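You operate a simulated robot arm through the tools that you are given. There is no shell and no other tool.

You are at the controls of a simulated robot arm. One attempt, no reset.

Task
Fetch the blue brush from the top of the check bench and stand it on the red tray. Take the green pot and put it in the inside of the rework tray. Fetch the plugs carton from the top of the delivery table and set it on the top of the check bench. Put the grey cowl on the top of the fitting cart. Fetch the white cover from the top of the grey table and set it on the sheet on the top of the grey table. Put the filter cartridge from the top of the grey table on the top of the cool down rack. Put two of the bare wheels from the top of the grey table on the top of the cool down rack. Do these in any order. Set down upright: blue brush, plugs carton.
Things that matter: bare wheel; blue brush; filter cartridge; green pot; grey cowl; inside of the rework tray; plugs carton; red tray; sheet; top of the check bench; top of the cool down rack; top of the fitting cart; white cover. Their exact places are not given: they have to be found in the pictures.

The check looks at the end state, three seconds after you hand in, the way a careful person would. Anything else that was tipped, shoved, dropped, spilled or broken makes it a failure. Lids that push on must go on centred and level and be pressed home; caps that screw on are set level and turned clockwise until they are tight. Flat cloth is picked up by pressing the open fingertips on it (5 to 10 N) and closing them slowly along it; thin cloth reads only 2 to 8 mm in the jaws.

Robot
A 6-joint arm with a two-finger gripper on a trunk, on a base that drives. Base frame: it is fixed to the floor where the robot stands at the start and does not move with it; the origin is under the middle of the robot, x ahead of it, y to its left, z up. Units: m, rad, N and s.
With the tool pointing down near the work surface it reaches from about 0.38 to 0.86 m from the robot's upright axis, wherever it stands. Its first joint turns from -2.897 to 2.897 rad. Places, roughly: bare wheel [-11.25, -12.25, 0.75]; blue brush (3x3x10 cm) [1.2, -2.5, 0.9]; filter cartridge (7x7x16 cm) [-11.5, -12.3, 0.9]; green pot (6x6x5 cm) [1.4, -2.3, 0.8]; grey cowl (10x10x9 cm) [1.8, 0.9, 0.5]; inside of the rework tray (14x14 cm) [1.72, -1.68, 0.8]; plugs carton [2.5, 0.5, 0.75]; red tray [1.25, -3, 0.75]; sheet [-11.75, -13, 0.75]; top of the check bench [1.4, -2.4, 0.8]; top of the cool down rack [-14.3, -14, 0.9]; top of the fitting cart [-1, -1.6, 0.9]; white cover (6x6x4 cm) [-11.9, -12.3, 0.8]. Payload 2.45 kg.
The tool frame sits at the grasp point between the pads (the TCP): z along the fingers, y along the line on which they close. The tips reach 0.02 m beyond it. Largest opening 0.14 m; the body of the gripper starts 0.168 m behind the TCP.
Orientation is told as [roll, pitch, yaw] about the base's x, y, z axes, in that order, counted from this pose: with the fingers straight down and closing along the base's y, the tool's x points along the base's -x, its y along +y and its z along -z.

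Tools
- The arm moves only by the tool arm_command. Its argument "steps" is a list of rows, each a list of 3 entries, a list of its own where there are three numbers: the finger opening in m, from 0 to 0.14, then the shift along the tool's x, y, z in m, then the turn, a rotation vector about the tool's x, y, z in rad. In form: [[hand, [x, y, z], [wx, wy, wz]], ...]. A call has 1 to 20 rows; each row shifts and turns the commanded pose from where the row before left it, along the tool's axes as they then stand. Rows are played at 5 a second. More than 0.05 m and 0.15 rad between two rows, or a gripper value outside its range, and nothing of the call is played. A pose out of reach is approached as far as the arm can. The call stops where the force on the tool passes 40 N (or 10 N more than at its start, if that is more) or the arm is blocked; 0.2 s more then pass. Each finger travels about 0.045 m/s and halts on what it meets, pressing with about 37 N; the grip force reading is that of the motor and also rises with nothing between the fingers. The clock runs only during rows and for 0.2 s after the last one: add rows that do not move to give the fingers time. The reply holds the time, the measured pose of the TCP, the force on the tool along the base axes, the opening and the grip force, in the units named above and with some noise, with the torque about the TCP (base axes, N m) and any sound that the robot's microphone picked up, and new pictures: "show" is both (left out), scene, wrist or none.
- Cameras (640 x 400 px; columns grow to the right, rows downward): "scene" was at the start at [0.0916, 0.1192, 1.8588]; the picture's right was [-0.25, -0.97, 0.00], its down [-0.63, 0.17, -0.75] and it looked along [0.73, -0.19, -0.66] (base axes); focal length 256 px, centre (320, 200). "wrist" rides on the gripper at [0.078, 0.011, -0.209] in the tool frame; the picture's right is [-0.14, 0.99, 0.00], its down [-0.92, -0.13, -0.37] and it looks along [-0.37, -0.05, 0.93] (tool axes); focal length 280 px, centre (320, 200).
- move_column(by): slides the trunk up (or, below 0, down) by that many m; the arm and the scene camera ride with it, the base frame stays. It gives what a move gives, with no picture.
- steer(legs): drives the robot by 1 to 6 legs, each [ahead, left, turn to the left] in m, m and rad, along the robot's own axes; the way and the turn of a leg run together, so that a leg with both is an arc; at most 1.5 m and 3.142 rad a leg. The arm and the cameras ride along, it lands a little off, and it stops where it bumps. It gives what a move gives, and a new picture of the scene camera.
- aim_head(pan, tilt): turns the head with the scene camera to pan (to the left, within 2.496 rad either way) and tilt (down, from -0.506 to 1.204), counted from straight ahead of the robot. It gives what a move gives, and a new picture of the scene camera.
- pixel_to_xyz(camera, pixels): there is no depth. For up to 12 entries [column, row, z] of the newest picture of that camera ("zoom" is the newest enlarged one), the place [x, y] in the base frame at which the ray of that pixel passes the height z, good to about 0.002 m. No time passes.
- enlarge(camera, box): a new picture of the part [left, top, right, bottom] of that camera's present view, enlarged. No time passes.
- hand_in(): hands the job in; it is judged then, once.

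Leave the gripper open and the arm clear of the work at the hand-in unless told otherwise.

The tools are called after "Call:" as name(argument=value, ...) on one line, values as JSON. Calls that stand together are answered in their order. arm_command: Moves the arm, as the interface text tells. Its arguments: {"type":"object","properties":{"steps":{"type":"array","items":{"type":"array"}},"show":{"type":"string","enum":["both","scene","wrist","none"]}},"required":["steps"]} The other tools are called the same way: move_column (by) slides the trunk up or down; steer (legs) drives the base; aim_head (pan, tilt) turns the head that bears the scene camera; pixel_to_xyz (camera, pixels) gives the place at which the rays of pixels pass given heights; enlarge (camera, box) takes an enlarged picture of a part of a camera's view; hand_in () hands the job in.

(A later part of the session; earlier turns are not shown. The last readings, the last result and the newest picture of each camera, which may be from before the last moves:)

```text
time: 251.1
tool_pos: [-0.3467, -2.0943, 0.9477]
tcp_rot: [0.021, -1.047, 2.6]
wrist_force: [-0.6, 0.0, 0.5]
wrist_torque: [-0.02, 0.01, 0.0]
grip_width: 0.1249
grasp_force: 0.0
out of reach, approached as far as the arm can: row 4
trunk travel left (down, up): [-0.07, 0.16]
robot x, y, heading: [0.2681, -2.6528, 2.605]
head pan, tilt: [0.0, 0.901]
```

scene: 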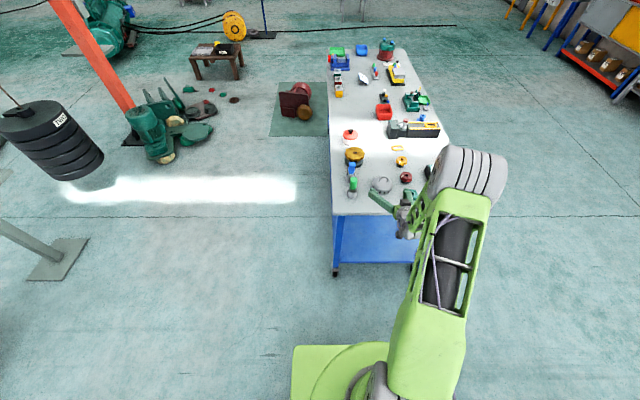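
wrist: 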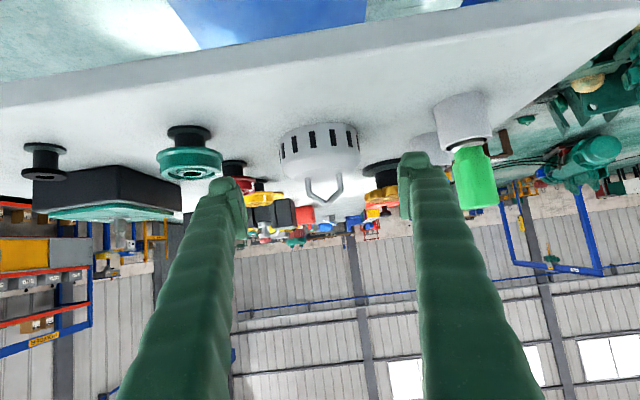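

The cowl stands upright on the cart. I raise the trunk and then bring the tool back to vertical.

Call:
move_column(by=0.13)

Call:
steer(legs=[[-0.12, 0, 0]])

Call:
arm_command(steps=[[0.1, [0, 0, 0], [0, 0.15, 0]], [0.08, [0, 0, 0], [0, 0.15, 0]], [0.06, [0, 0, 0], [0, 0.15, 0]], [0.05, [0, 0, 0], [0, 0.15, 0]], [0.05, [0, 0, 0], [0, 0.15, 0]], [0.05, [0, 0, 0], [0, 0.15, 0]], [0.05, [0, 0, 0], [0.018, 0.147, 0]], [0.05, [0, 0, 0], [0, 0, 0]]])

```text
time: 252.6
tool_pos: [-0.3468, -2.0943, 1.0759]
tcp_rot: [0.022, -1.045, 2.599]
wrist_force: [0.0, -0.1, -0.1]
wrist_torque: [0.0, 0.01, -0.01]
grip_width: 0.1249
grasp_force: 0.0
trunk travel left (down, up): [-0.2, 0.03]
robot x, y, heading: [0.267, -2.6469, 2.608]
head pan, tilt: [0.0, 0.901]
```

```text
time: 253.9
tool_pos: [-0.241, -2.157, 1.0776]
tcp_rot: [0.021, -1.046, 2.604]
wrist_force: [0.4, -0.2, -0.1]
wrist_torque: [-0.03, -0.05, 0.02]
grip_width: 0.125
grasp_force: 0.1
trunk travel left (down, up): [-0.2, 0.03]
robot x, y, heading: [0.3743, -2.7101, 2.615]
head pan, tilt: [0.0, 0.901]
```

scene: 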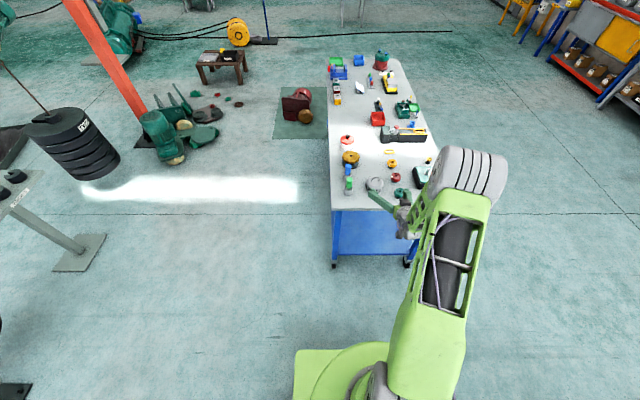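

```text
time: 255.7
tool_pos: [-0.2501, -2.1641, 1.078]
tcp_rot: [0.023, -0.087, 2.634]
wrist_force: [0.1, -0.4, -0.1]
wrist_torque: [0.01, 0.05, 0.04]
grip_width: 0.0501
grasp_force: 0.1
out of reach, approached as far as the arm can: row 4
trunk travel left (down, up): [-0.2, 0.03]
robot x, y, heading: [0.374, -2.7089, 2.608]
head pan, tilt: [0.0, 0.901]
```

scene: 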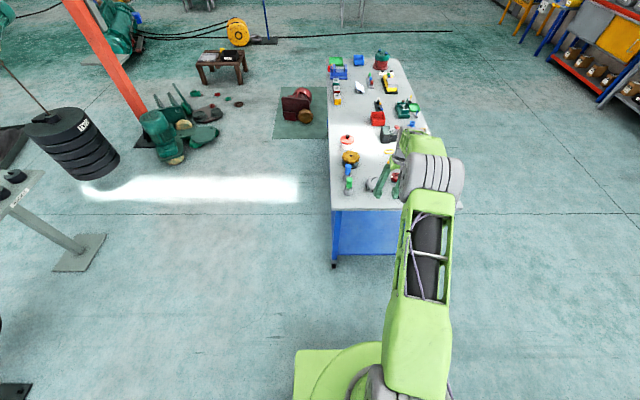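
wrist: 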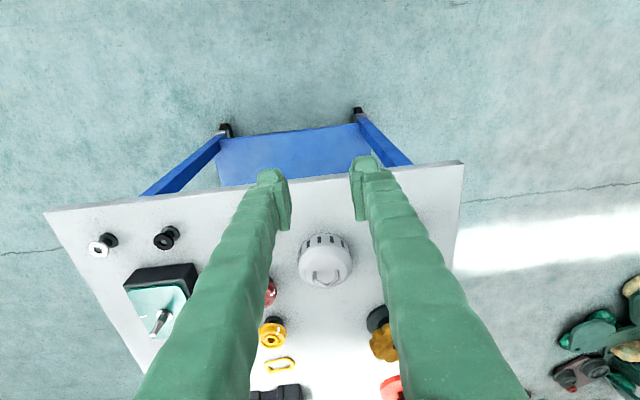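

Then I level the tool, retract the arm for travel, and look toward the far area (direction about 219°).

Call:
arm_command(steps=[[0.05, [0.038, 0, 0], [0.023, 0.087, 0.026]], [0.05, [0.038, 0, 0], [0, 0, 0]], [0.05, [0.038, 0, 0], [0, 0, 0]], [0.05, [0.038, 0, 0], [0, 0, 0]], [0.05, [0.038, 0, 0], [0, 0, 0]], [0.05, [0.038, 0, 0], [0, 0, 0]], [0.05, [0.038, 0, 0], [0, 0, 0]], [0.05, [0.038, 0, 0], [0, 0, 0]], [0.05, [0, 0, 0], [0, 0, 0]]], show="none")

Call:
aim_head(pan=1.2, tilt=0.25)

Call:
aim_head(pan=0.3, tilt=0.25)

```text
time: 257.7
tool_pos: [0.0089, -2.3186, 1.075]
tcp_rot: [0.004, 0.002, 2.61]
wrist_force: [0.1, 0.0, -0.1]
wrist_torque: [0.0, -0.01, 0.02]
grip_width: 0.0501
grasp_force: 0.1
trunk travel left (down, up): [-0.2, 0.03]
robot x, y, heading: [0.3698, -2.7098, 2.608]
head pan, tilt: [0.0, 0.901]
```

```text
time: 259.1
tool_pos: [0.0084, -2.3185, 1.0741]
tcp_rot: [0.001, 0.002, 2.61]
wrist_force: [0.3, -0.2, 0.5]
wrist_torque: [-0.04, -0.01, 0.0]
grip_width: 0.0496
grasp_force: 0.1
trunk travel left (down, up): [-0.2, 0.03]
robot x, y, heading: [0.3722, -2.7091, 2.613]
head pan, tilt: [1.201, 0.25]
```

scene: 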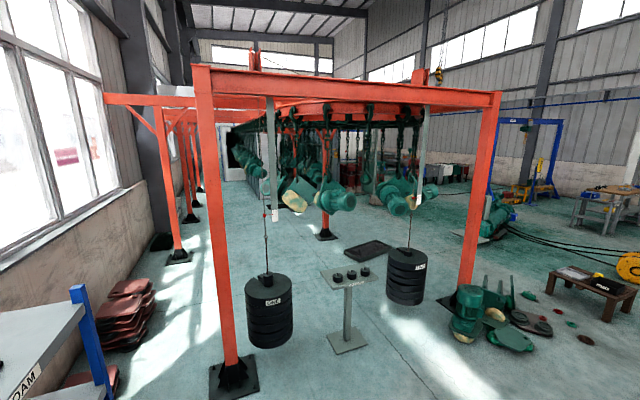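

```text
time: 260.3
tool_pos: [0.0085, -2.3178, 1.0753]
tcp_rot: [0.002, 0.002, 2.611]
wrist_force: [-0.3, -0.4, -0.3]
wrist_torque: [0.01, -0.01, 0.0]
grip_width: 0.0499
grasp_force: 0.0
trunk travel left (down, up): [-0.2, 0.03]
robot x, y, heading: [0.3696, -2.7095, 2.613]
head pan, tilt: [0.3, 0.25]
```

scene: 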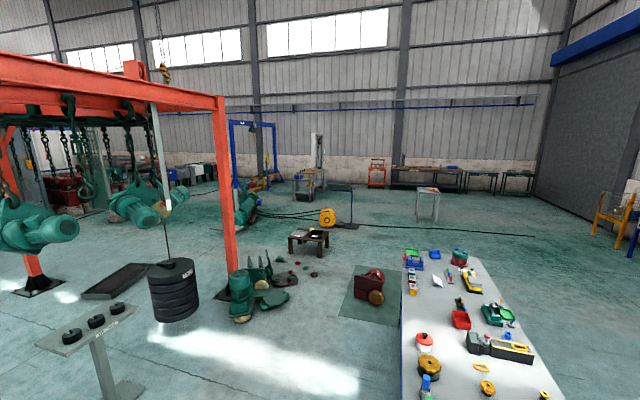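

Call:
aim_head(pan=1.2, tilt=0.25)

Call:
enlarge(camera="scene", box=[140, 100, 460, 300])

Call:
enlarge(camera="scene", box=[380, 120, 640, 300])

```text
time: 261.5
tool_pos: [0.0087, -2.3196, 1.0754]
tcp_rot: [0.002, 0.003, 2.611]
wrist_force: [-0.4, -0.7, -0.1]
wrist_torque: [0.02, -0.02, 0.0]
grip_width: 0.05
grasp_force: 0.1
trunk travel left (down, up): [-0.2, 0.03]
robot x, y, heading: [0.37, -2.7105, 2.607]
head pan, tilt: [1.201, 0.25]
```

scene: 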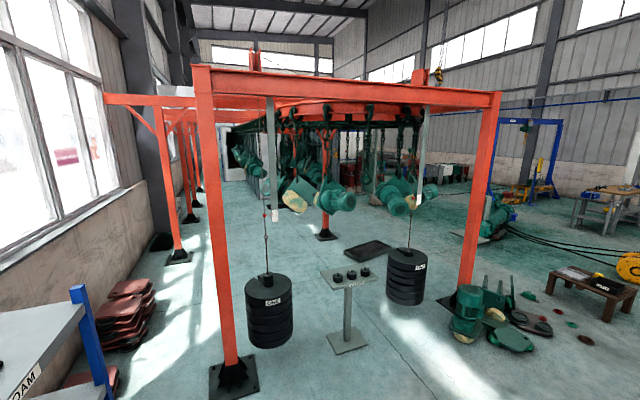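

```text
2.00 times, centred on (300, 200) of scene
```

zoom: 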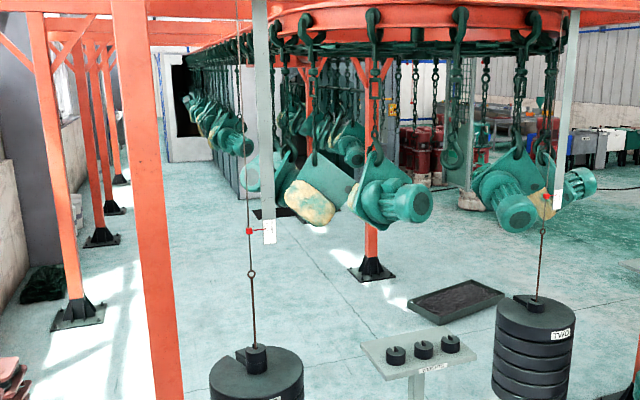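

```text
2.22 times, centred on (510, 210) of scene
```

zoom: 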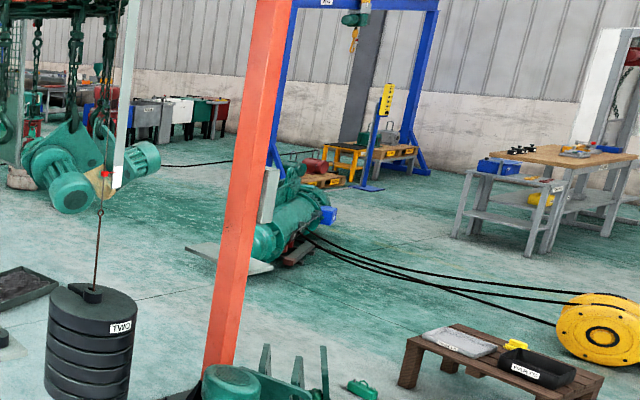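

I map floor points of this view to find a route.

Call:
pixel_to_xyz(camera="scene", pixels=[[235, 380, 0], [472, 300, 0], [325, 236, 0], [270, 345, 0], [345, 345, 0], [405, 303, 0], [368, 250, 0], [178, 258, 0], [505, 240, 0], [462, 335, 0], [535, 345, 0], [610, 320, 0]])

Call:
pixel_to_xyz(camera="scene", pixels=[[190, 222, 0], [245, 190, 0], [265, 215, 0], [350, 190, 0], [445, 180, 0], [410, 215, 0], [480, 238, 0], [545, 205, 0], [620, 250, 0], [400, 180, 0], [430, 195, 0], [225, 180, 0]])

```text
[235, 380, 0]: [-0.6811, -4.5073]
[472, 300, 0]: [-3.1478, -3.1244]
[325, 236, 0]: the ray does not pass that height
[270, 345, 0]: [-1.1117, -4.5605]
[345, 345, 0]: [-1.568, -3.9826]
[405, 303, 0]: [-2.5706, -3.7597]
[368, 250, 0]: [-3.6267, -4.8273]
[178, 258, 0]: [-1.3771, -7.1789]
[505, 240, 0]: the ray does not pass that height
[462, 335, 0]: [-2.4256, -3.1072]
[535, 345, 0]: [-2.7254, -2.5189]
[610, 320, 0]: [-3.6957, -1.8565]
```

```text
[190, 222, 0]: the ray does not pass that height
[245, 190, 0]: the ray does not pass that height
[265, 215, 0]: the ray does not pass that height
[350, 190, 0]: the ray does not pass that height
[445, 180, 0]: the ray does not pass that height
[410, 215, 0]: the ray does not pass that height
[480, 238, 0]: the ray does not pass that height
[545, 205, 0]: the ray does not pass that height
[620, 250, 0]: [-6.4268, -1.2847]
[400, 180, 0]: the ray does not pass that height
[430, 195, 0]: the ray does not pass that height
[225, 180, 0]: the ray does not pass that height
```

The far tables lie beyond an overhead conveyor. I'll go around the cart's right side first: strafe right 1.5 m, then forward along the cart.

Call:
steer(legs=[[0, -1.45, 0], [1.4, 0, 0], [1.4, 0, 0]])

Call:
aim_head(pan=0.7, tilt=0.4)

```text
time: 287.6
tool_pos: [-1.9013, 0.1328, 1.0756]
tcp_rot: [0.003, 0.002, 2.705]
wrist_force: [-0.3, 0.4, -0.2]
wrist_torque: [-0.02, 0.01, 0.03]
grip_width: 0.0501
grasp_force: 0.0
trunk travel left (down, up): [-0.2, 0.03]
robot x, y, heading: [-1.5026, -0.2225, 2.708]
head pan, tilt: [1.201, 0.25]
```

scene: 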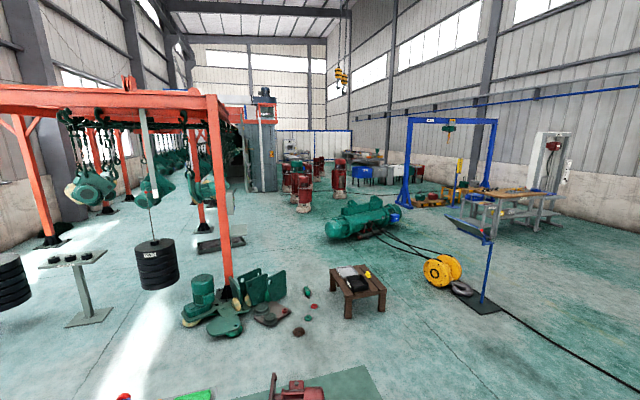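

```text
time: 288.6
tool_pos: [-1.9008, 0.1318, 1.0764]
tcp_rot: [0.002, 0.002, 2.706]
wrist_force: [0.9, 0.2, 0.1]
wrist_torque: [0.01, -0.03, -0.03]
grip_width: 0.0501
grasp_force: 0.1
trunk travel left (down, up): [-0.2, 0.03]
robot x, y, heading: [-1.5031, -0.2224, 2.706]
head pan, tilt: [0.7, 0.4]
```

scene: 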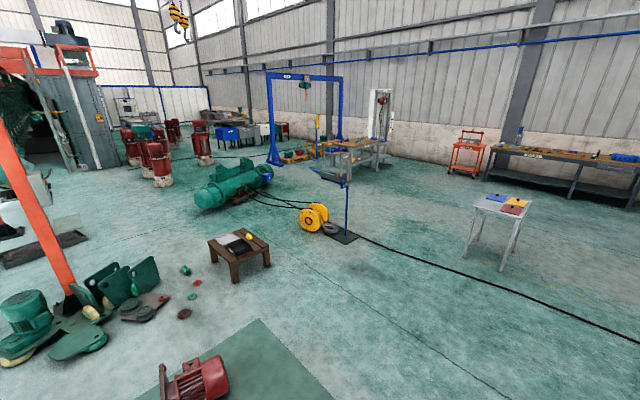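

A good view of the open floor. I query floor points: pallet legs, green motor, reel, debris, red motors.

Call:
pixel_to_xyz(camera="scene", pixels=[[233, 283, 0], [269, 266, 0], [212, 262, 0], [205, 210, 0], [268, 187, 0], [307, 232, 0], [285, 209, 0], [183, 315, 0], [186, 272, 0], [350, 242, 0], [72, 310, 0], [158, 306, 0]])

Call:
pixel_to_xyz(camera="scene", pixels=[[165, 186, 0], [205, 165, 0], [135, 165, 0], [248, 322, 0], [330, 395, 0], [110, 168, 0], [75, 168, 0], [40, 260, 0], [470, 262, 0], [260, 205, 0]])

```text
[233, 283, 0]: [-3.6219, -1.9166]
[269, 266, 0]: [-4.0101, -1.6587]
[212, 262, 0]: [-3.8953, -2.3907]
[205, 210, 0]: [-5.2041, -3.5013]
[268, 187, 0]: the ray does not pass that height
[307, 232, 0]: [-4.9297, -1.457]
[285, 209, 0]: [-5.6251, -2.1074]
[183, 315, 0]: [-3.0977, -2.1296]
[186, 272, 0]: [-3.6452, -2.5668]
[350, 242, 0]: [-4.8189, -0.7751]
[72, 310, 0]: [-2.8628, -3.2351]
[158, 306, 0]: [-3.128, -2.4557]
```

```text
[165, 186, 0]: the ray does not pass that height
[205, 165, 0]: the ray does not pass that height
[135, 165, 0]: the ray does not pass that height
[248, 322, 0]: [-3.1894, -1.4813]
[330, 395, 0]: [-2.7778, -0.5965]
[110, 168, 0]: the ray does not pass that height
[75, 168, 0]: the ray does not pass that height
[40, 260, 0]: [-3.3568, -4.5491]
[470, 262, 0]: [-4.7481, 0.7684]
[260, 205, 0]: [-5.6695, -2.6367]
```

I'll pass between the wooden pallet table and the yellow reel, moving sideways with the arm pointing over the pallet. I drive ahead into open floor and turn around.

Call:
steer(legs=[[1.3, 0, 0], [0, 0, -3.026]])

Call:
aim_head(pan=-2.0, tilt=0.5)

```text
time: 301.9
tool_pos: [-2.2042, 0.0474, 1.075]
tcp_rot: [0.001, 0.0, -0.226]
wrist_force: [0.1, -0.4, 0.1]
wrist_torque: [0.0, -0.02, -0.01]
grip_width: 0.0499
grasp_force: 0.0
trunk travel left (down, up): [-0.2, 0.03]
robot x, y, heading: [-2.6677, 0.3092, -0.221]
head pan, tilt: [0.7, 0.4]
```

scene: 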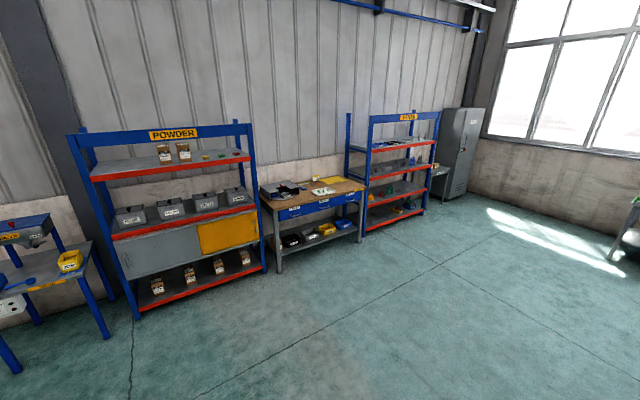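

```text
time: 304.3
tool_pos: [-2.2054, 0.047, 1.0751]
tcp_rot: [0.002, 0.002, -0.225]
wrist_force: [-0.2, -0.5, -0.6]
wrist_torque: [0.03, -0.01, -0.01]
grip_width: 0.0501
grasp_force: 0.1
trunk travel left (down, up): [-0.2, 0.03]
robot x, y, heading: [-2.6697, 0.3064, -0.222]
head pan, tilt: [-2.0, 0.499]
```

scene: 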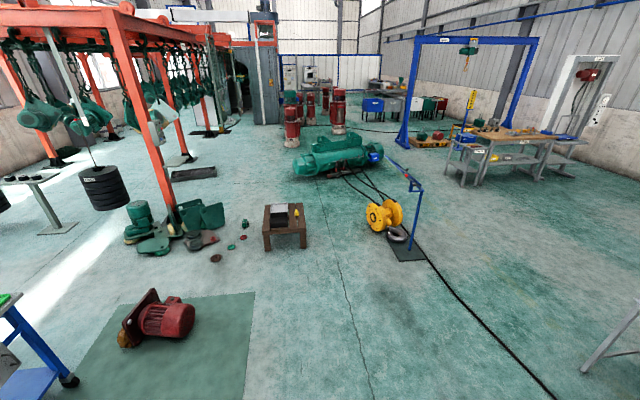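

I move diagonally to about (-4.2,-0.8), just short of the gap.

Call:
steer(legs=[[-0.626, -0.707, 0], [-0.626, -0.707, 0]])

Call:
aim_head(pan=-1.6, tilt=0.7)

```text
time: 317.5
tool_pos: [-3.7018, -1.1139, 1.0757]
tcp_rot: [0.0, 0.003, -0.203]
wrist_force: [-0.6, 0.1, 0.4]
wrist_torque: [-0.01, -0.03, 0.01]
grip_width: 0.05
grasp_force: 0.0
trunk travel left (down, up): [-0.2, 0.03]
robot x, y, heading: [-4.1747, -0.8591, -0.204]
head pan, tilt: [-2.0, 0.499]
```

scene: 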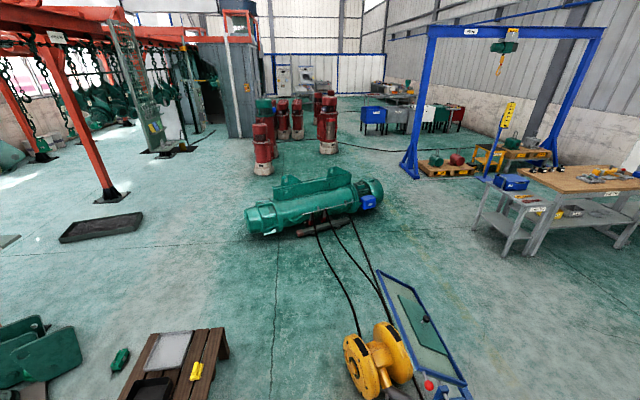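

```text
time: 318.4
tool_pos: [-3.702, -1.1161, 1.0767]
tcp_rot: [0.002, 0.001, -0.204]
wrist_force: [0.2, -0.4, -0.4]
wrist_torque: [0.01, -0.01, -0.04]
grip_width: 0.0499
grasp_force: 0.1
trunk travel left (down, up): [-0.2, 0.03]
robot x, y, heading: [-4.1706, -0.8639, -0.21]
head pan, tilt: [-1.6, 0.7]
```

scene: 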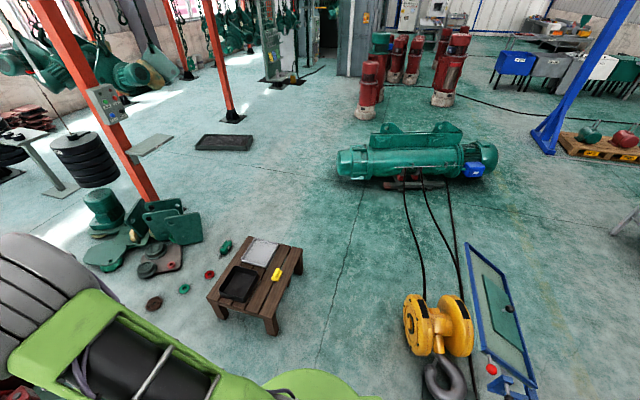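

Call:
pixel_to_xyz(camera="scene", pixels=[[273, 334, 0], [218, 318, 0], [297, 290, 0], [412, 345, 0], [445, 350, 0], [440, 398, 0], [422, 290, 0], [407, 215, 0], [340, 180, 0], [385, 185, 0], [350, 240, 0]])

```text
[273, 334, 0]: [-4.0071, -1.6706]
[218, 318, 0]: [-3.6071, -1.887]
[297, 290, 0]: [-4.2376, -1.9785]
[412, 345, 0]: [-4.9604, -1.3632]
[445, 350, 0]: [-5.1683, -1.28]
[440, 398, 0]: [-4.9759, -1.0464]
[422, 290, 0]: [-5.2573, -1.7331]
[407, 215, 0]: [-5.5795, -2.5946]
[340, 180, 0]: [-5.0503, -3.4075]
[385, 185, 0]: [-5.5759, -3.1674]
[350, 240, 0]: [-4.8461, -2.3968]
```

Call:
steer(legs=[[-0.18, -0.74, 0], [-0.17, -0.8, 0]])

```text
time: 332.4
tool_pos: [-4.3656, -2.5656, 1.0755]
tcp_rot: [0.002, 0.002, -0.215]
wrist_force: [0.0, 0.4, 0.2]
wrist_torque: [-0.01, -0.01, 0.0]
grip_width: 0.0498
grasp_force: 0.0
trunk travel left (down, up): [-0.2, 0.03]
robot x, y, heading: [-4.8335, -2.3076, -0.214]
head pan, tilt: [-1.6, 0.7]
```

scene: 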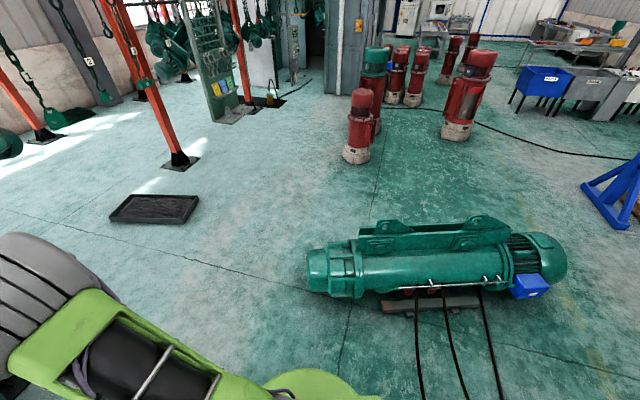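

Call:
pixel_to_xyz(camera="scene", pixels=[[308, 292, 0], [350, 298, 0], [190, 222, 0], [110, 222, 0], [356, 160, 0], [455, 135, 0], [180, 163, 0], [330, 220, 0], [270, 110, 0], [405, 100, 0], [345, 90, 0], [300, 95, 0]])

Call:
aim_head(pan=-1.7, tilt=0.35)

Call:
enlarge(camera="scene", box=[200, 40, 520, 240])

```text
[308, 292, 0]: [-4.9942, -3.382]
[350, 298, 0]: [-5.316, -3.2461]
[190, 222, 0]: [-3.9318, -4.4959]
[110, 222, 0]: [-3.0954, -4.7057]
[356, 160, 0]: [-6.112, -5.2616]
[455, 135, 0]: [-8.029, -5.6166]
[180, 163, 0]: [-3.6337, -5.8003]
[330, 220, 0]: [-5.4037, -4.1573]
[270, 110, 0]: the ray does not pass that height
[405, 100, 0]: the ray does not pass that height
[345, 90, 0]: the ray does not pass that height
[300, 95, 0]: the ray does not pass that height
```

```text
time: 333.2
tool_pos: [-4.3648, -2.5671, 1.0754]
tcp_rot: [0.002, 0.001, -0.215]
wrist_force: [-0.1, 0.1, -0.5]
wrist_torque: [-0.02, 0.01, 0.01]
grip_width: 0.0502
grasp_force: 0.1
trunk travel left (down, up): [-0.2, 0.03]
robot x, y, heading: [-4.8357, -2.308, -0.218]
head pan, tilt: [-1.7, 0.351]
```

scene: 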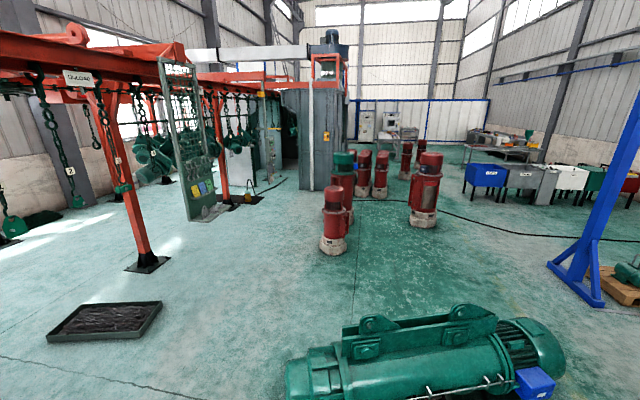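

```text
2.00 times, centred on (360, 140) of scene
```

zoom: 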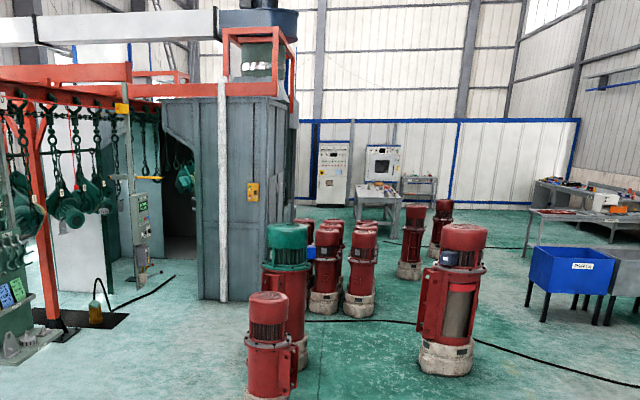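

I'm through the gap. I pass the left end of the green motor next, then head right toward (-8.3,-4.75).

Call:
steer(legs=[[0.37, -0.783, 0], [0.37, -0.783, 0]])

Call:
aim_head(pan=-2.2, tilt=0.4)

```text
time: 339.1
tool_pos: [-4.1921, -3.2999, 1.0753]
tcp_rot: [0.001, 0.001, -0.215]
wrist_force: [0.4, 0.3, 0.5]
wrist_torque: [-0.02, 0.02, 0.01]
grip_width: 0.0499
grasp_force: 0.0
trunk travel left (down, up): [-0.2, 0.03]
robot x, y, heading: [-4.6595, -3.0447, -0.221]
head pan, tilt: [-1.7, 0.351]
stopped in leg 1: the robot was blocked; the commanded pose is now the measured one
```

scene: 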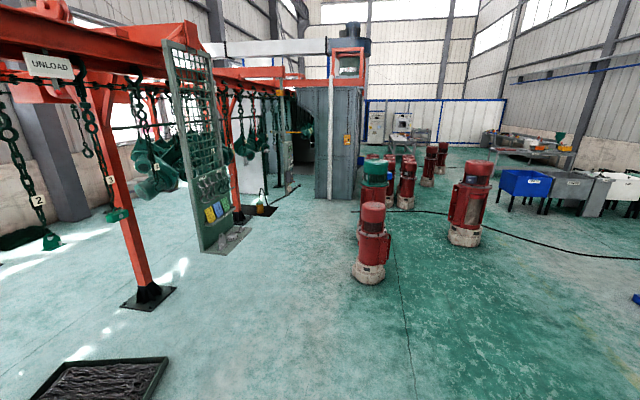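

```text
time: 340.1
tool_pos: [-4.1929, -3.3017, 1.0755]
tcp_rot: [0.002, 0.002, -0.214]
wrist_force: [-0.3, 1.0, -0.1]
wrist_torque: [-0.03, 0.04, 0.0]
grip_width: 0.05
grasp_force: 0.0
trunk travel left (down, up): [-0.2, 0.03]
robot x, y, heading: [-4.6553, -3.0403, -0.212]
head pan, tilt: [-2.201, 0.4]
```

scene: 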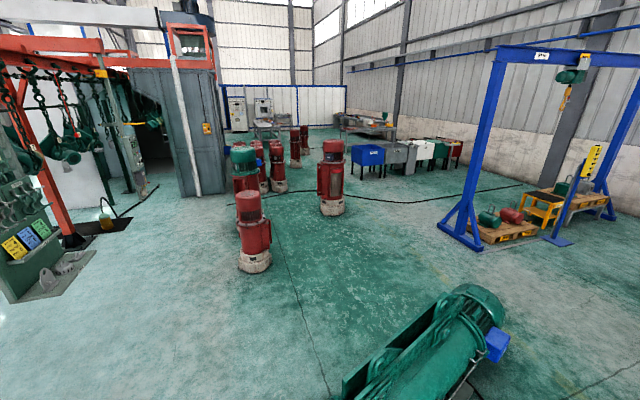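

I bumped the green motor's end (it is heavy and looks unmoved). I move ahead (+x) 0.35 m first, then sideways past it.

Call:
steer(legs=[[0.35, 0.05, 0], [0.1, -0.6, 0], [0, -0.5, 0]])

```text
time: 352.2
tool_pos: [-3.9826, -4.4256, 1.0755]
tcp_rot: [0.002, 0.001, -0.204]
wrist_force: [0.9, 0.0, 0.5]
wrist_torque: [0.03, -0.01, 0.0]
grip_width: 0.0501
grasp_force: 0.0
trunk travel left (down, up): [-0.2, 0.03]
robot x, y, heading: [-4.4524, -4.1704, -0.202]
head pan, tilt: [-2.201, 0.4]
```

scene: 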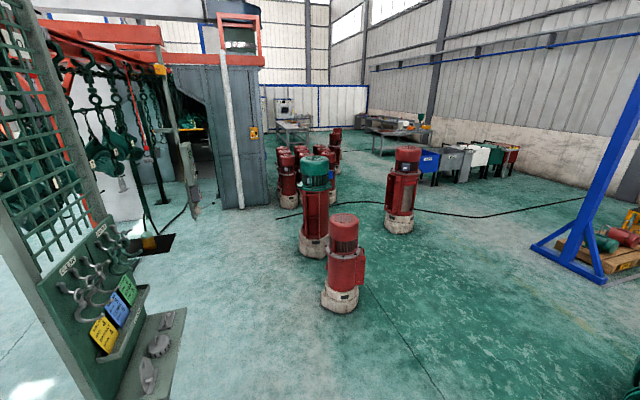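

I head along -x toward (-7.0,-4.3), then (-8.3,-4.75).

Call:
steer(legs=[[-1.24, -0.32, 0], [-1.24, -0.32, 0]])

Call:
aim_head(pan=-2.3, tilt=0.45)

```text
time: 364.8
tool_pos: [-6.5393, -4.5604, 1.0749]
tcp_rot: [0.001, 0.001, -0.173]
wrist_force: [0.2, -0.3, -0.3]
wrist_torque: [0.01, -0.01, 0.01]
grip_width: 0.0497
grasp_force: 0.0
trunk travel left (down, up): [-0.2, 0.03]
robot x, y, heading: [-7.019, -4.3245, -0.175]
head pan, tilt: [-2.201, 0.4]
```

scene: 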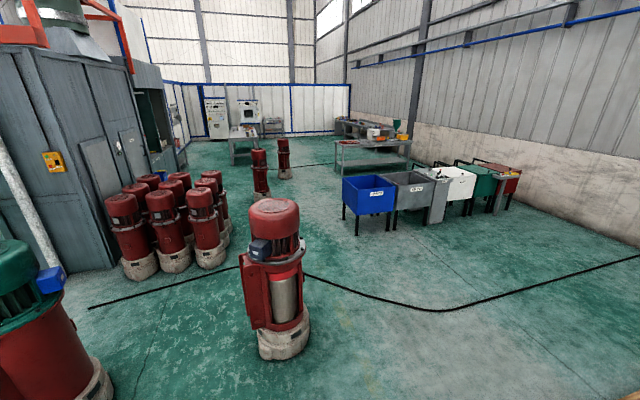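

```text
time: 365.4
tool_pos: [-6.5393, -4.5611, 1.0752]
tcp_rot: [0.001, 0.002, -0.172]
wrist_force: [0.1, 0.0, 0.2]
wrist_torque: [0.02, 0.0, -0.02]
grip_width: 0.0501
grasp_force: 0.0
trunk travel left (down, up): [-0.2, 0.03]
robot x, y, heading: [-7.0171, -4.3217, -0.176]
head pan, tilt: [-2.3, 0.45]
```

scene: 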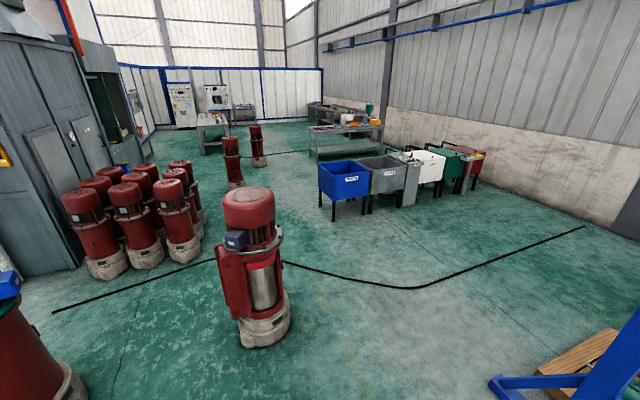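

Call:
pixel_to_xyz(camera="scene", pixels=[[262, 345, 0], [288, 320, 0], [185, 270, 0], [205, 235, 0], [334, 221, 0], [367, 215, 0], [237, 188, 0], [300, 262, 0], [420, 288, 0], [500, 380, 0], [320, 190, 0], [260, 166, 0]])

```text
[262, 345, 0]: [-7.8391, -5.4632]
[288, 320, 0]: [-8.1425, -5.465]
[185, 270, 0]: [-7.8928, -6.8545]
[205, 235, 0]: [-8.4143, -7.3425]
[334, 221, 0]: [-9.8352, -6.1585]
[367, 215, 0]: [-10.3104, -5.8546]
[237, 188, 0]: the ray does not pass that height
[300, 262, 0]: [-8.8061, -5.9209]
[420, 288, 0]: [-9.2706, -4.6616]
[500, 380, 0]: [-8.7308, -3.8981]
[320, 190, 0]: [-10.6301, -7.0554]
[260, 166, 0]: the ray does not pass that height
```

The way between the big red motor and the blue bin is open. I drive to (-8.45,-4.75) then (-9.0,-5.75), crossing the floor cable.

Call:
steer(legs=[[-1.32, -0.67, 0], [-0.37, -1.08, 0]])

Call:
aim_head(pan=-2.0, tilt=0.5)

```text
time: 382.1
tool_pos: [-8.4762, -5.9871, 1.0745]
tcp_rot: [0.001, 0.002, -0.154]
wrist_force: [-0.1, 1.0, 0.0]
wrist_torque: [-0.01, 0.0, 0.0]
grip_width: 0.0503
grasp_force: 0.0
trunk travel left (down, up): [-0.2, 0.03]
robot x, y, heading: [-8.9627, -5.7568, -0.156]
head pan, tilt: [-2.3, 0.45]
```

scene: 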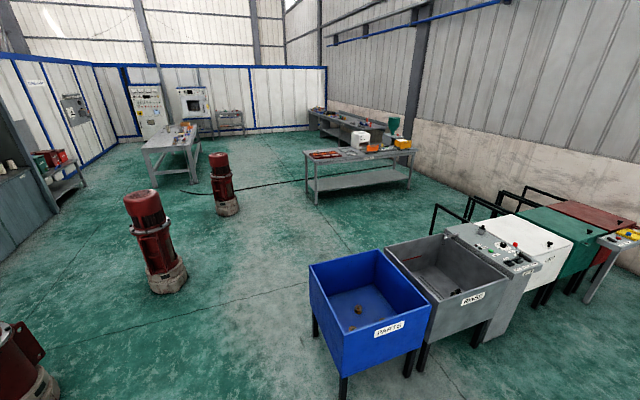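

```text
time: 382.9
tool_pos: [-8.4756, -5.987, 1.0752]
tcp_rot: [0.003, 0.001, -0.154]
wrist_force: [-0.1, -0.2, -0.1]
wrist_torque: [-0.02, 0.01, -0.01]
grip_width: 0.05
grasp_force: 0.0
trunk travel left (down, up): [-0.2, 0.03]
robot x, y, heading: [-8.9603, -5.7564, -0.154]
head pan, tilt: [-2.0, 0.499]
```

scene: 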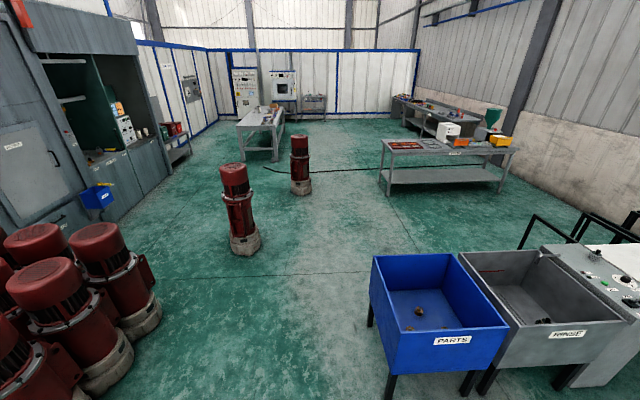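

Call:
pixel_to_xyz(camera="scene", pixels=[[245, 252, 0], [303, 193, 0], [245, 162, 0], [278, 160, 0], [150, 305, 0], [160, 200, 0], [190, 155, 0], [390, 195, 0], [270, 172, 0]])

Call:
enlarge(camera="scene", box=[200, 50, 360, 190])

```text
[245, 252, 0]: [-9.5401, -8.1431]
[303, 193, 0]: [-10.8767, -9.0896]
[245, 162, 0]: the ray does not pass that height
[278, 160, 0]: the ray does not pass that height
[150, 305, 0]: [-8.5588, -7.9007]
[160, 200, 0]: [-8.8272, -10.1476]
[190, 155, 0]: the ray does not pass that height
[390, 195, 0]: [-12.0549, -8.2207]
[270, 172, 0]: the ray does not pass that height
```

```text
2.86 times, centred on (280, 120) of scene
```

zoom: 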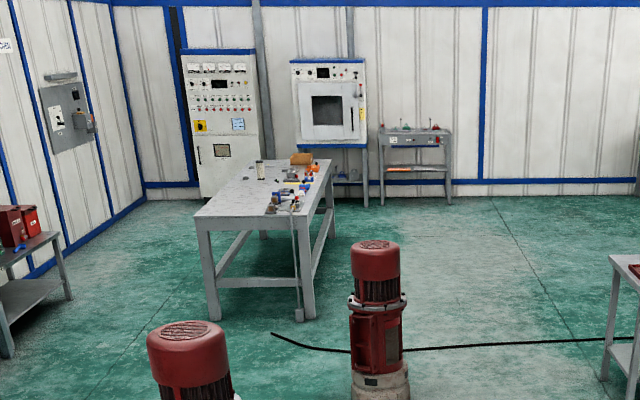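

The grey table is ahead, beyond two small red motors at about (-9.6,-8.2) and (-10.9,-9.2). I go to (-10.29,-7.3) first.

Call:
steer(legs=[[0, -0.86, 0], [-1.07, -0.874, 0]])

Call:
aim_head(pan=-1.6, tilt=0.6)

```text
time: 398.4
tool_pos: [-9.8143, -7.5311, 1.0754]
tcp_rot: [0.002, 0.001, -0.146]
wrist_force: [-0.6, 0.9, -0.1]
wrist_torque: [0.01, 0.01, -0.02]
grip_width: 0.05
grasp_force: 0.1
trunk travel left (down, up): [-0.2, 0.03]
robot x, y, heading: [-10.2972, -7.3082, -0.146]
head pan, tilt: [-2.0, 0.499]
```

scene: 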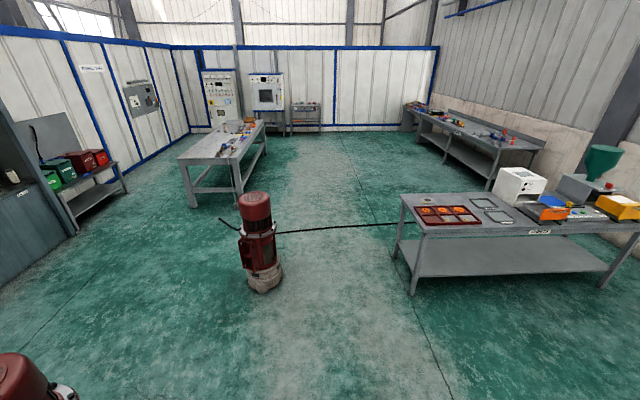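

```text
time: 399.3
tool_pos: [-9.8137, -7.5294, 1.0758]
tcp_rot: [0.002, 0.002, -0.145]
wrist_force: [-0.5, 0.0, 0.2]
wrist_torque: [0.0, 0.0, 0.03]
grip_width: 0.0499
grasp_force: 0.1
trunk travel left (down, up): [-0.2, 0.03]
robot x, y, heading: [-10.2983, -7.3048, -0.145]
head pan, tilt: [-1.6, 0.6]
```

scene: 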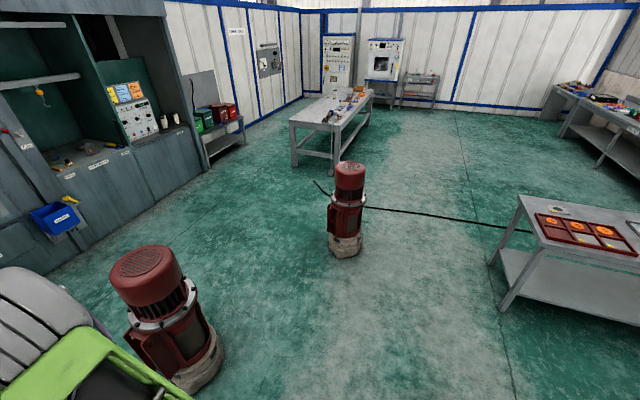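

Call:
pixel_to_xyz(camera="scene", pixels=[[200, 388, 0], [222, 355, 0], [335, 255, 0], [360, 240, 0], [497, 262, 0], [507, 310, 0], [296, 165, 0], [333, 180, 0], [368, 130, 0], [420, 200, 0], [245, 155, 0]])

Call:
enlarge(camera="scene", box=[270, 40, 450, 190])

```text
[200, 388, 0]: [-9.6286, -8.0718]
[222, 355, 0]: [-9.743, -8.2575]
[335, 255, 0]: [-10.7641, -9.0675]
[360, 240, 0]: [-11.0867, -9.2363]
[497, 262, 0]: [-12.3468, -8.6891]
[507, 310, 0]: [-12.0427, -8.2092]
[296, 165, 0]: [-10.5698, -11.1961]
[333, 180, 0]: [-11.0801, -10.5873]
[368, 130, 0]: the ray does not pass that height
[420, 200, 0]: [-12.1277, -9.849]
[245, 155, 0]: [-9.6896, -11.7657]
```

```text
2.67 times, centred on (360, 115) of scene
```

zoom: 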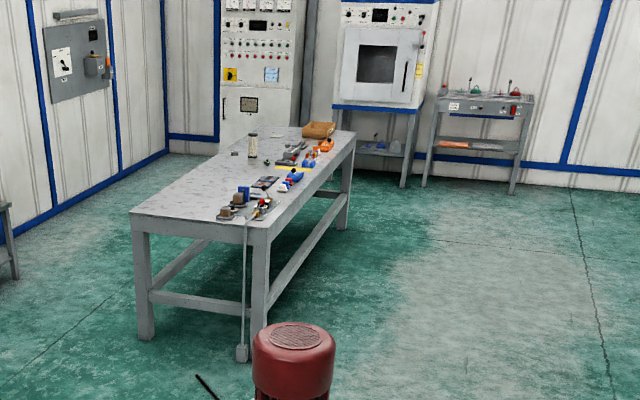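

Call:
enlarge(camera="scene", box=[300, 75, 420, 145])

```text
5.33 times, centred on (360, 110) of scene
```

zoom: 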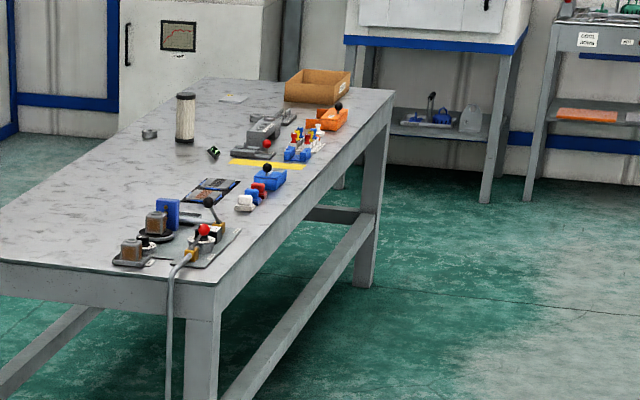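

The filter cartridge stands on this grey table, and the cool down rack is the small stand to the far right. I raise the arm a bit and pass between the two small red motors.

Call:
arm_command(steps=[[0.05, [0, 0, -0.04], [0, 0, 0]], [0.05, [0, 0, -0.04], [0, 0, 0]], [0.05, [0, 0, -0.04], [0, 0, 0]], [0.05, [0, 0, -0.04], [0, 0, 0]], [0.05, [0, 0, 0], [0, 0, 0]]], show="none")

Call:
steer(legs=[[0.2, -1.28, 0], [0.2, -1.28, 0]])

Call:
aim_head(pan=-1.8, tilt=0.6)

```text
time: 400.5
tool_pos: [-9.814, -7.5308, 1.2386]
tcp_rot: [0.002, 0.002, -0.144]
wrist_force: [0.4, 0.1, -0.3]
wrist_torque: [0.0, 0.02, -0.02]
grip_width: 0.0502
grasp_force: 0.1
trunk travel left (down, up): [-0.2, 0.03]
robot x, y, heading: [-10.2983, -7.3068, -0.144]
head pan, tilt: [-1.6, 0.6]
```

```text
time: 422.6
tool_pos: [-9.7768, -10.0746, 1.2385]
tcp_rot: [0.002, 0.002, -0.157]
wrist_force: [-0.6, -0.3, 0.9]
wrist_torque: [0.02, 0.02, -0.02]
grip_width: 0.0502
grasp_force: 0.0
trunk travel left (down, up): [-0.2, 0.03]
robot x, y, heading: [-10.2535, -9.8404, -0.163]
head pan, tilt: [-1.6, 0.6]
```

scene: 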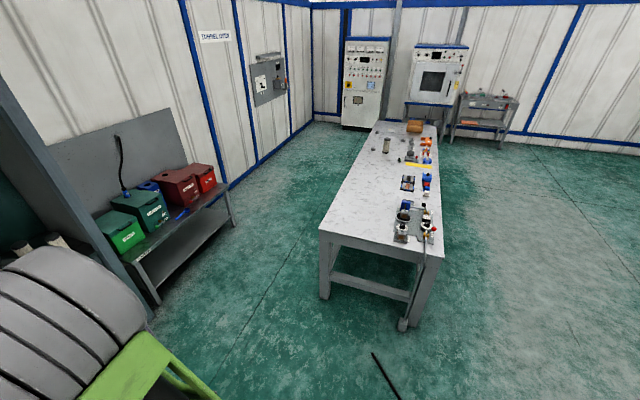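

```text
time: 423.3
tool_pos: [-9.7759, -10.0747, 1.2385]
tcp_rot: [0.002, 0.001, -0.16]
wrist_force: [-0.3, 0.3, 0.5]
wrist_torque: [0.03, 0.0, 0.0]
grip_width: 0.05
grasp_force: 0.1
trunk travel left (down, up): [-0.2, 0.03]
robot x, y, heading: [-10.2588, -9.8438, -0.164]
head pan, tilt: [-1.799, 0.6]
```

scene: 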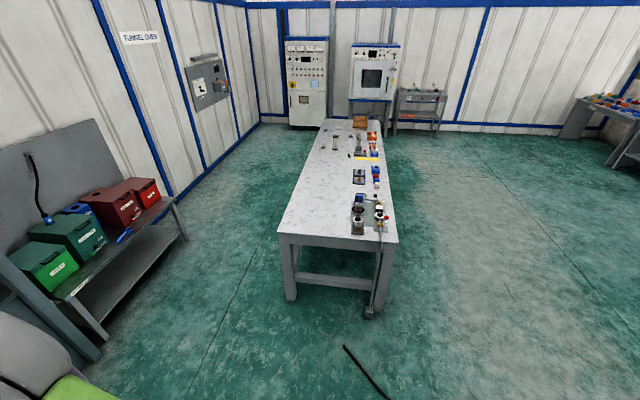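

Call:
pixel_to_xyz(camera="scene", pixels=[[278, 235, 0.75], [398, 241, 0.75], [290, 300, 0], [372, 315, 0], [325, 123, 0.75], [381, 120, 0.75], [335, 150, 0.75], [335, 137, 0.9], [155, 385, 0], [185, 240, 0], [265, 125, 0]])

Call:
enlarge(camera="scene", box=[290, 105, 420, 195])

```text
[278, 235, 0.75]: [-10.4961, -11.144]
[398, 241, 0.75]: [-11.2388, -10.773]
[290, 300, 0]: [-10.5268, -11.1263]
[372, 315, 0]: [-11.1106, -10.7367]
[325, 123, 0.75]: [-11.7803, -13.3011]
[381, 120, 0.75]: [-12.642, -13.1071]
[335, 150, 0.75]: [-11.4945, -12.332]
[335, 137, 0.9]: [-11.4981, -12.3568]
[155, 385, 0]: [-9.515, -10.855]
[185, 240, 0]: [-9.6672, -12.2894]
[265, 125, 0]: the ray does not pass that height
```

```text
4.44 times, centred on (355, 150) of scene
```

zoom: 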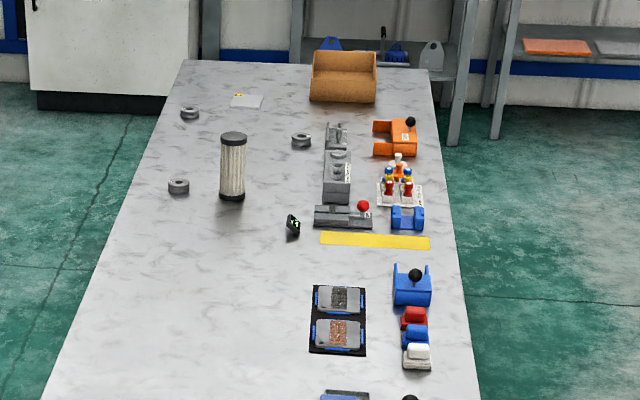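

Call:
pixel_to_xyz(camera="zoom", pixels=[[179, 190, 0.76], [190, 115, 0.76], [301, 143, 0.76], [232, 197, 0.75], [248, 101, 0.75], [417, 360, 0.76], [415, 340, 0.76], [398, 195, 0.76], [398, 157, 0.8], [293, 230, 0.76], [405, 225, 0.76], [434, 160, 0.82]])

Call:
enlarge(camera="scene", box=[350, 120, 400, 165])

```text
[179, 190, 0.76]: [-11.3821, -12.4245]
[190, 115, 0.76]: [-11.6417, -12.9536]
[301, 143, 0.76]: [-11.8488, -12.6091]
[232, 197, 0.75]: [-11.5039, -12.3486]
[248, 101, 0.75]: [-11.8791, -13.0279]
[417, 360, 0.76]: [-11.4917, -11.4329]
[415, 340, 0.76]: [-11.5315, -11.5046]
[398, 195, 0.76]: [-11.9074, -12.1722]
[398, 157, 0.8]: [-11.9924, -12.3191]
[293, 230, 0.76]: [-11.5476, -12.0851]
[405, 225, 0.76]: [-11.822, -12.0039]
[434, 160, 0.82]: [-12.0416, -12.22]
```

```text
8.89 times, centred on (375, 142) of scene
```

zoom: 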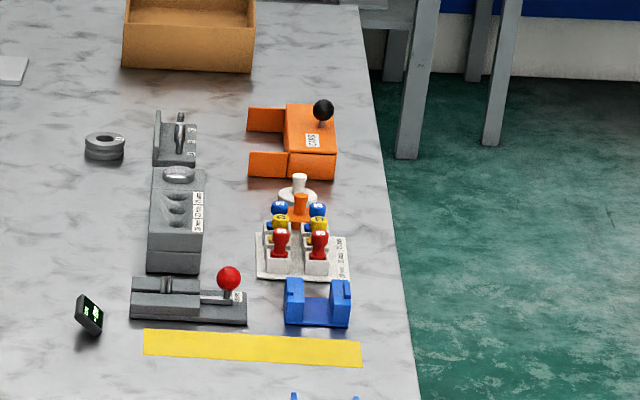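

I can identify the items: three bare wheels (grey rings), the filter cartridge, the white knobbed cover near the right edge, and the sheet near the far left. I go along the right side first, to take the white cover.

Call:
steer(legs=[[0, 0, -0.36], [-1.06, -0.94, 0], [0.08, -0.9, 0]])

Call:
aim_head(pan=-0.7, tilt=0.6)

```text
time: 440.8
tool_pos: [-11.6681, -11.3108, 1.2397]
tcp_rot: [0.002, 0.001, -0.544]
wrist_force: [-0.2, -0.5, 0.2]
wrist_torque: [-0.01, -0.02, 0.01]
grip_width: 0.0501
grasp_force: 0.1
trunk travel left (down, up): [-0.2, 0.03]
robot x, y, heading: [-12.028, -10.9169, -0.542]
head pan, tilt: [-1.799, 0.6]
```

scene: 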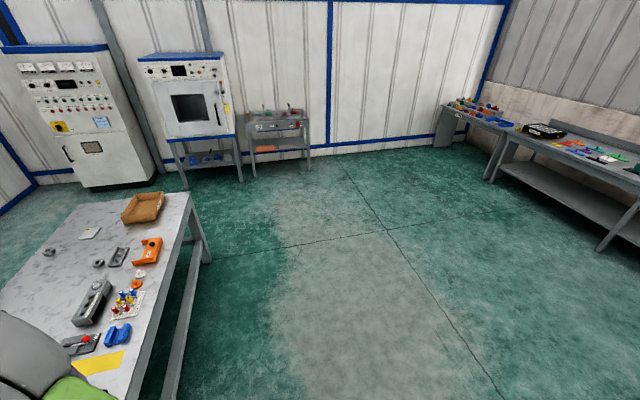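

```text
time: 442.1
tool_pos: [-11.6685, -11.3109, 1.2386]
tcp_rot: [0.002, 0.0, -0.543]
wrist_force: [-0.2, 0.3, 0.2]
wrist_torque: [-0.05, -0.01, 0.0]
grip_width: 0.0497
grasp_force: 0.0
trunk travel left (down, up): [-0.2, 0.03]
robot x, y, heading: [-12.0285, -10.9185, -0.544]
head pan, tilt: [-0.7, 0.6]
```

scene: 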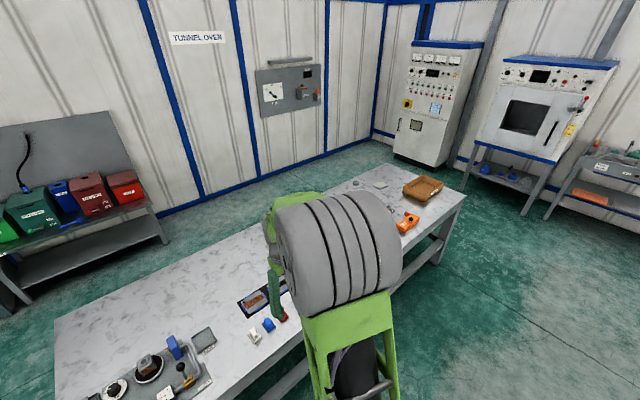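

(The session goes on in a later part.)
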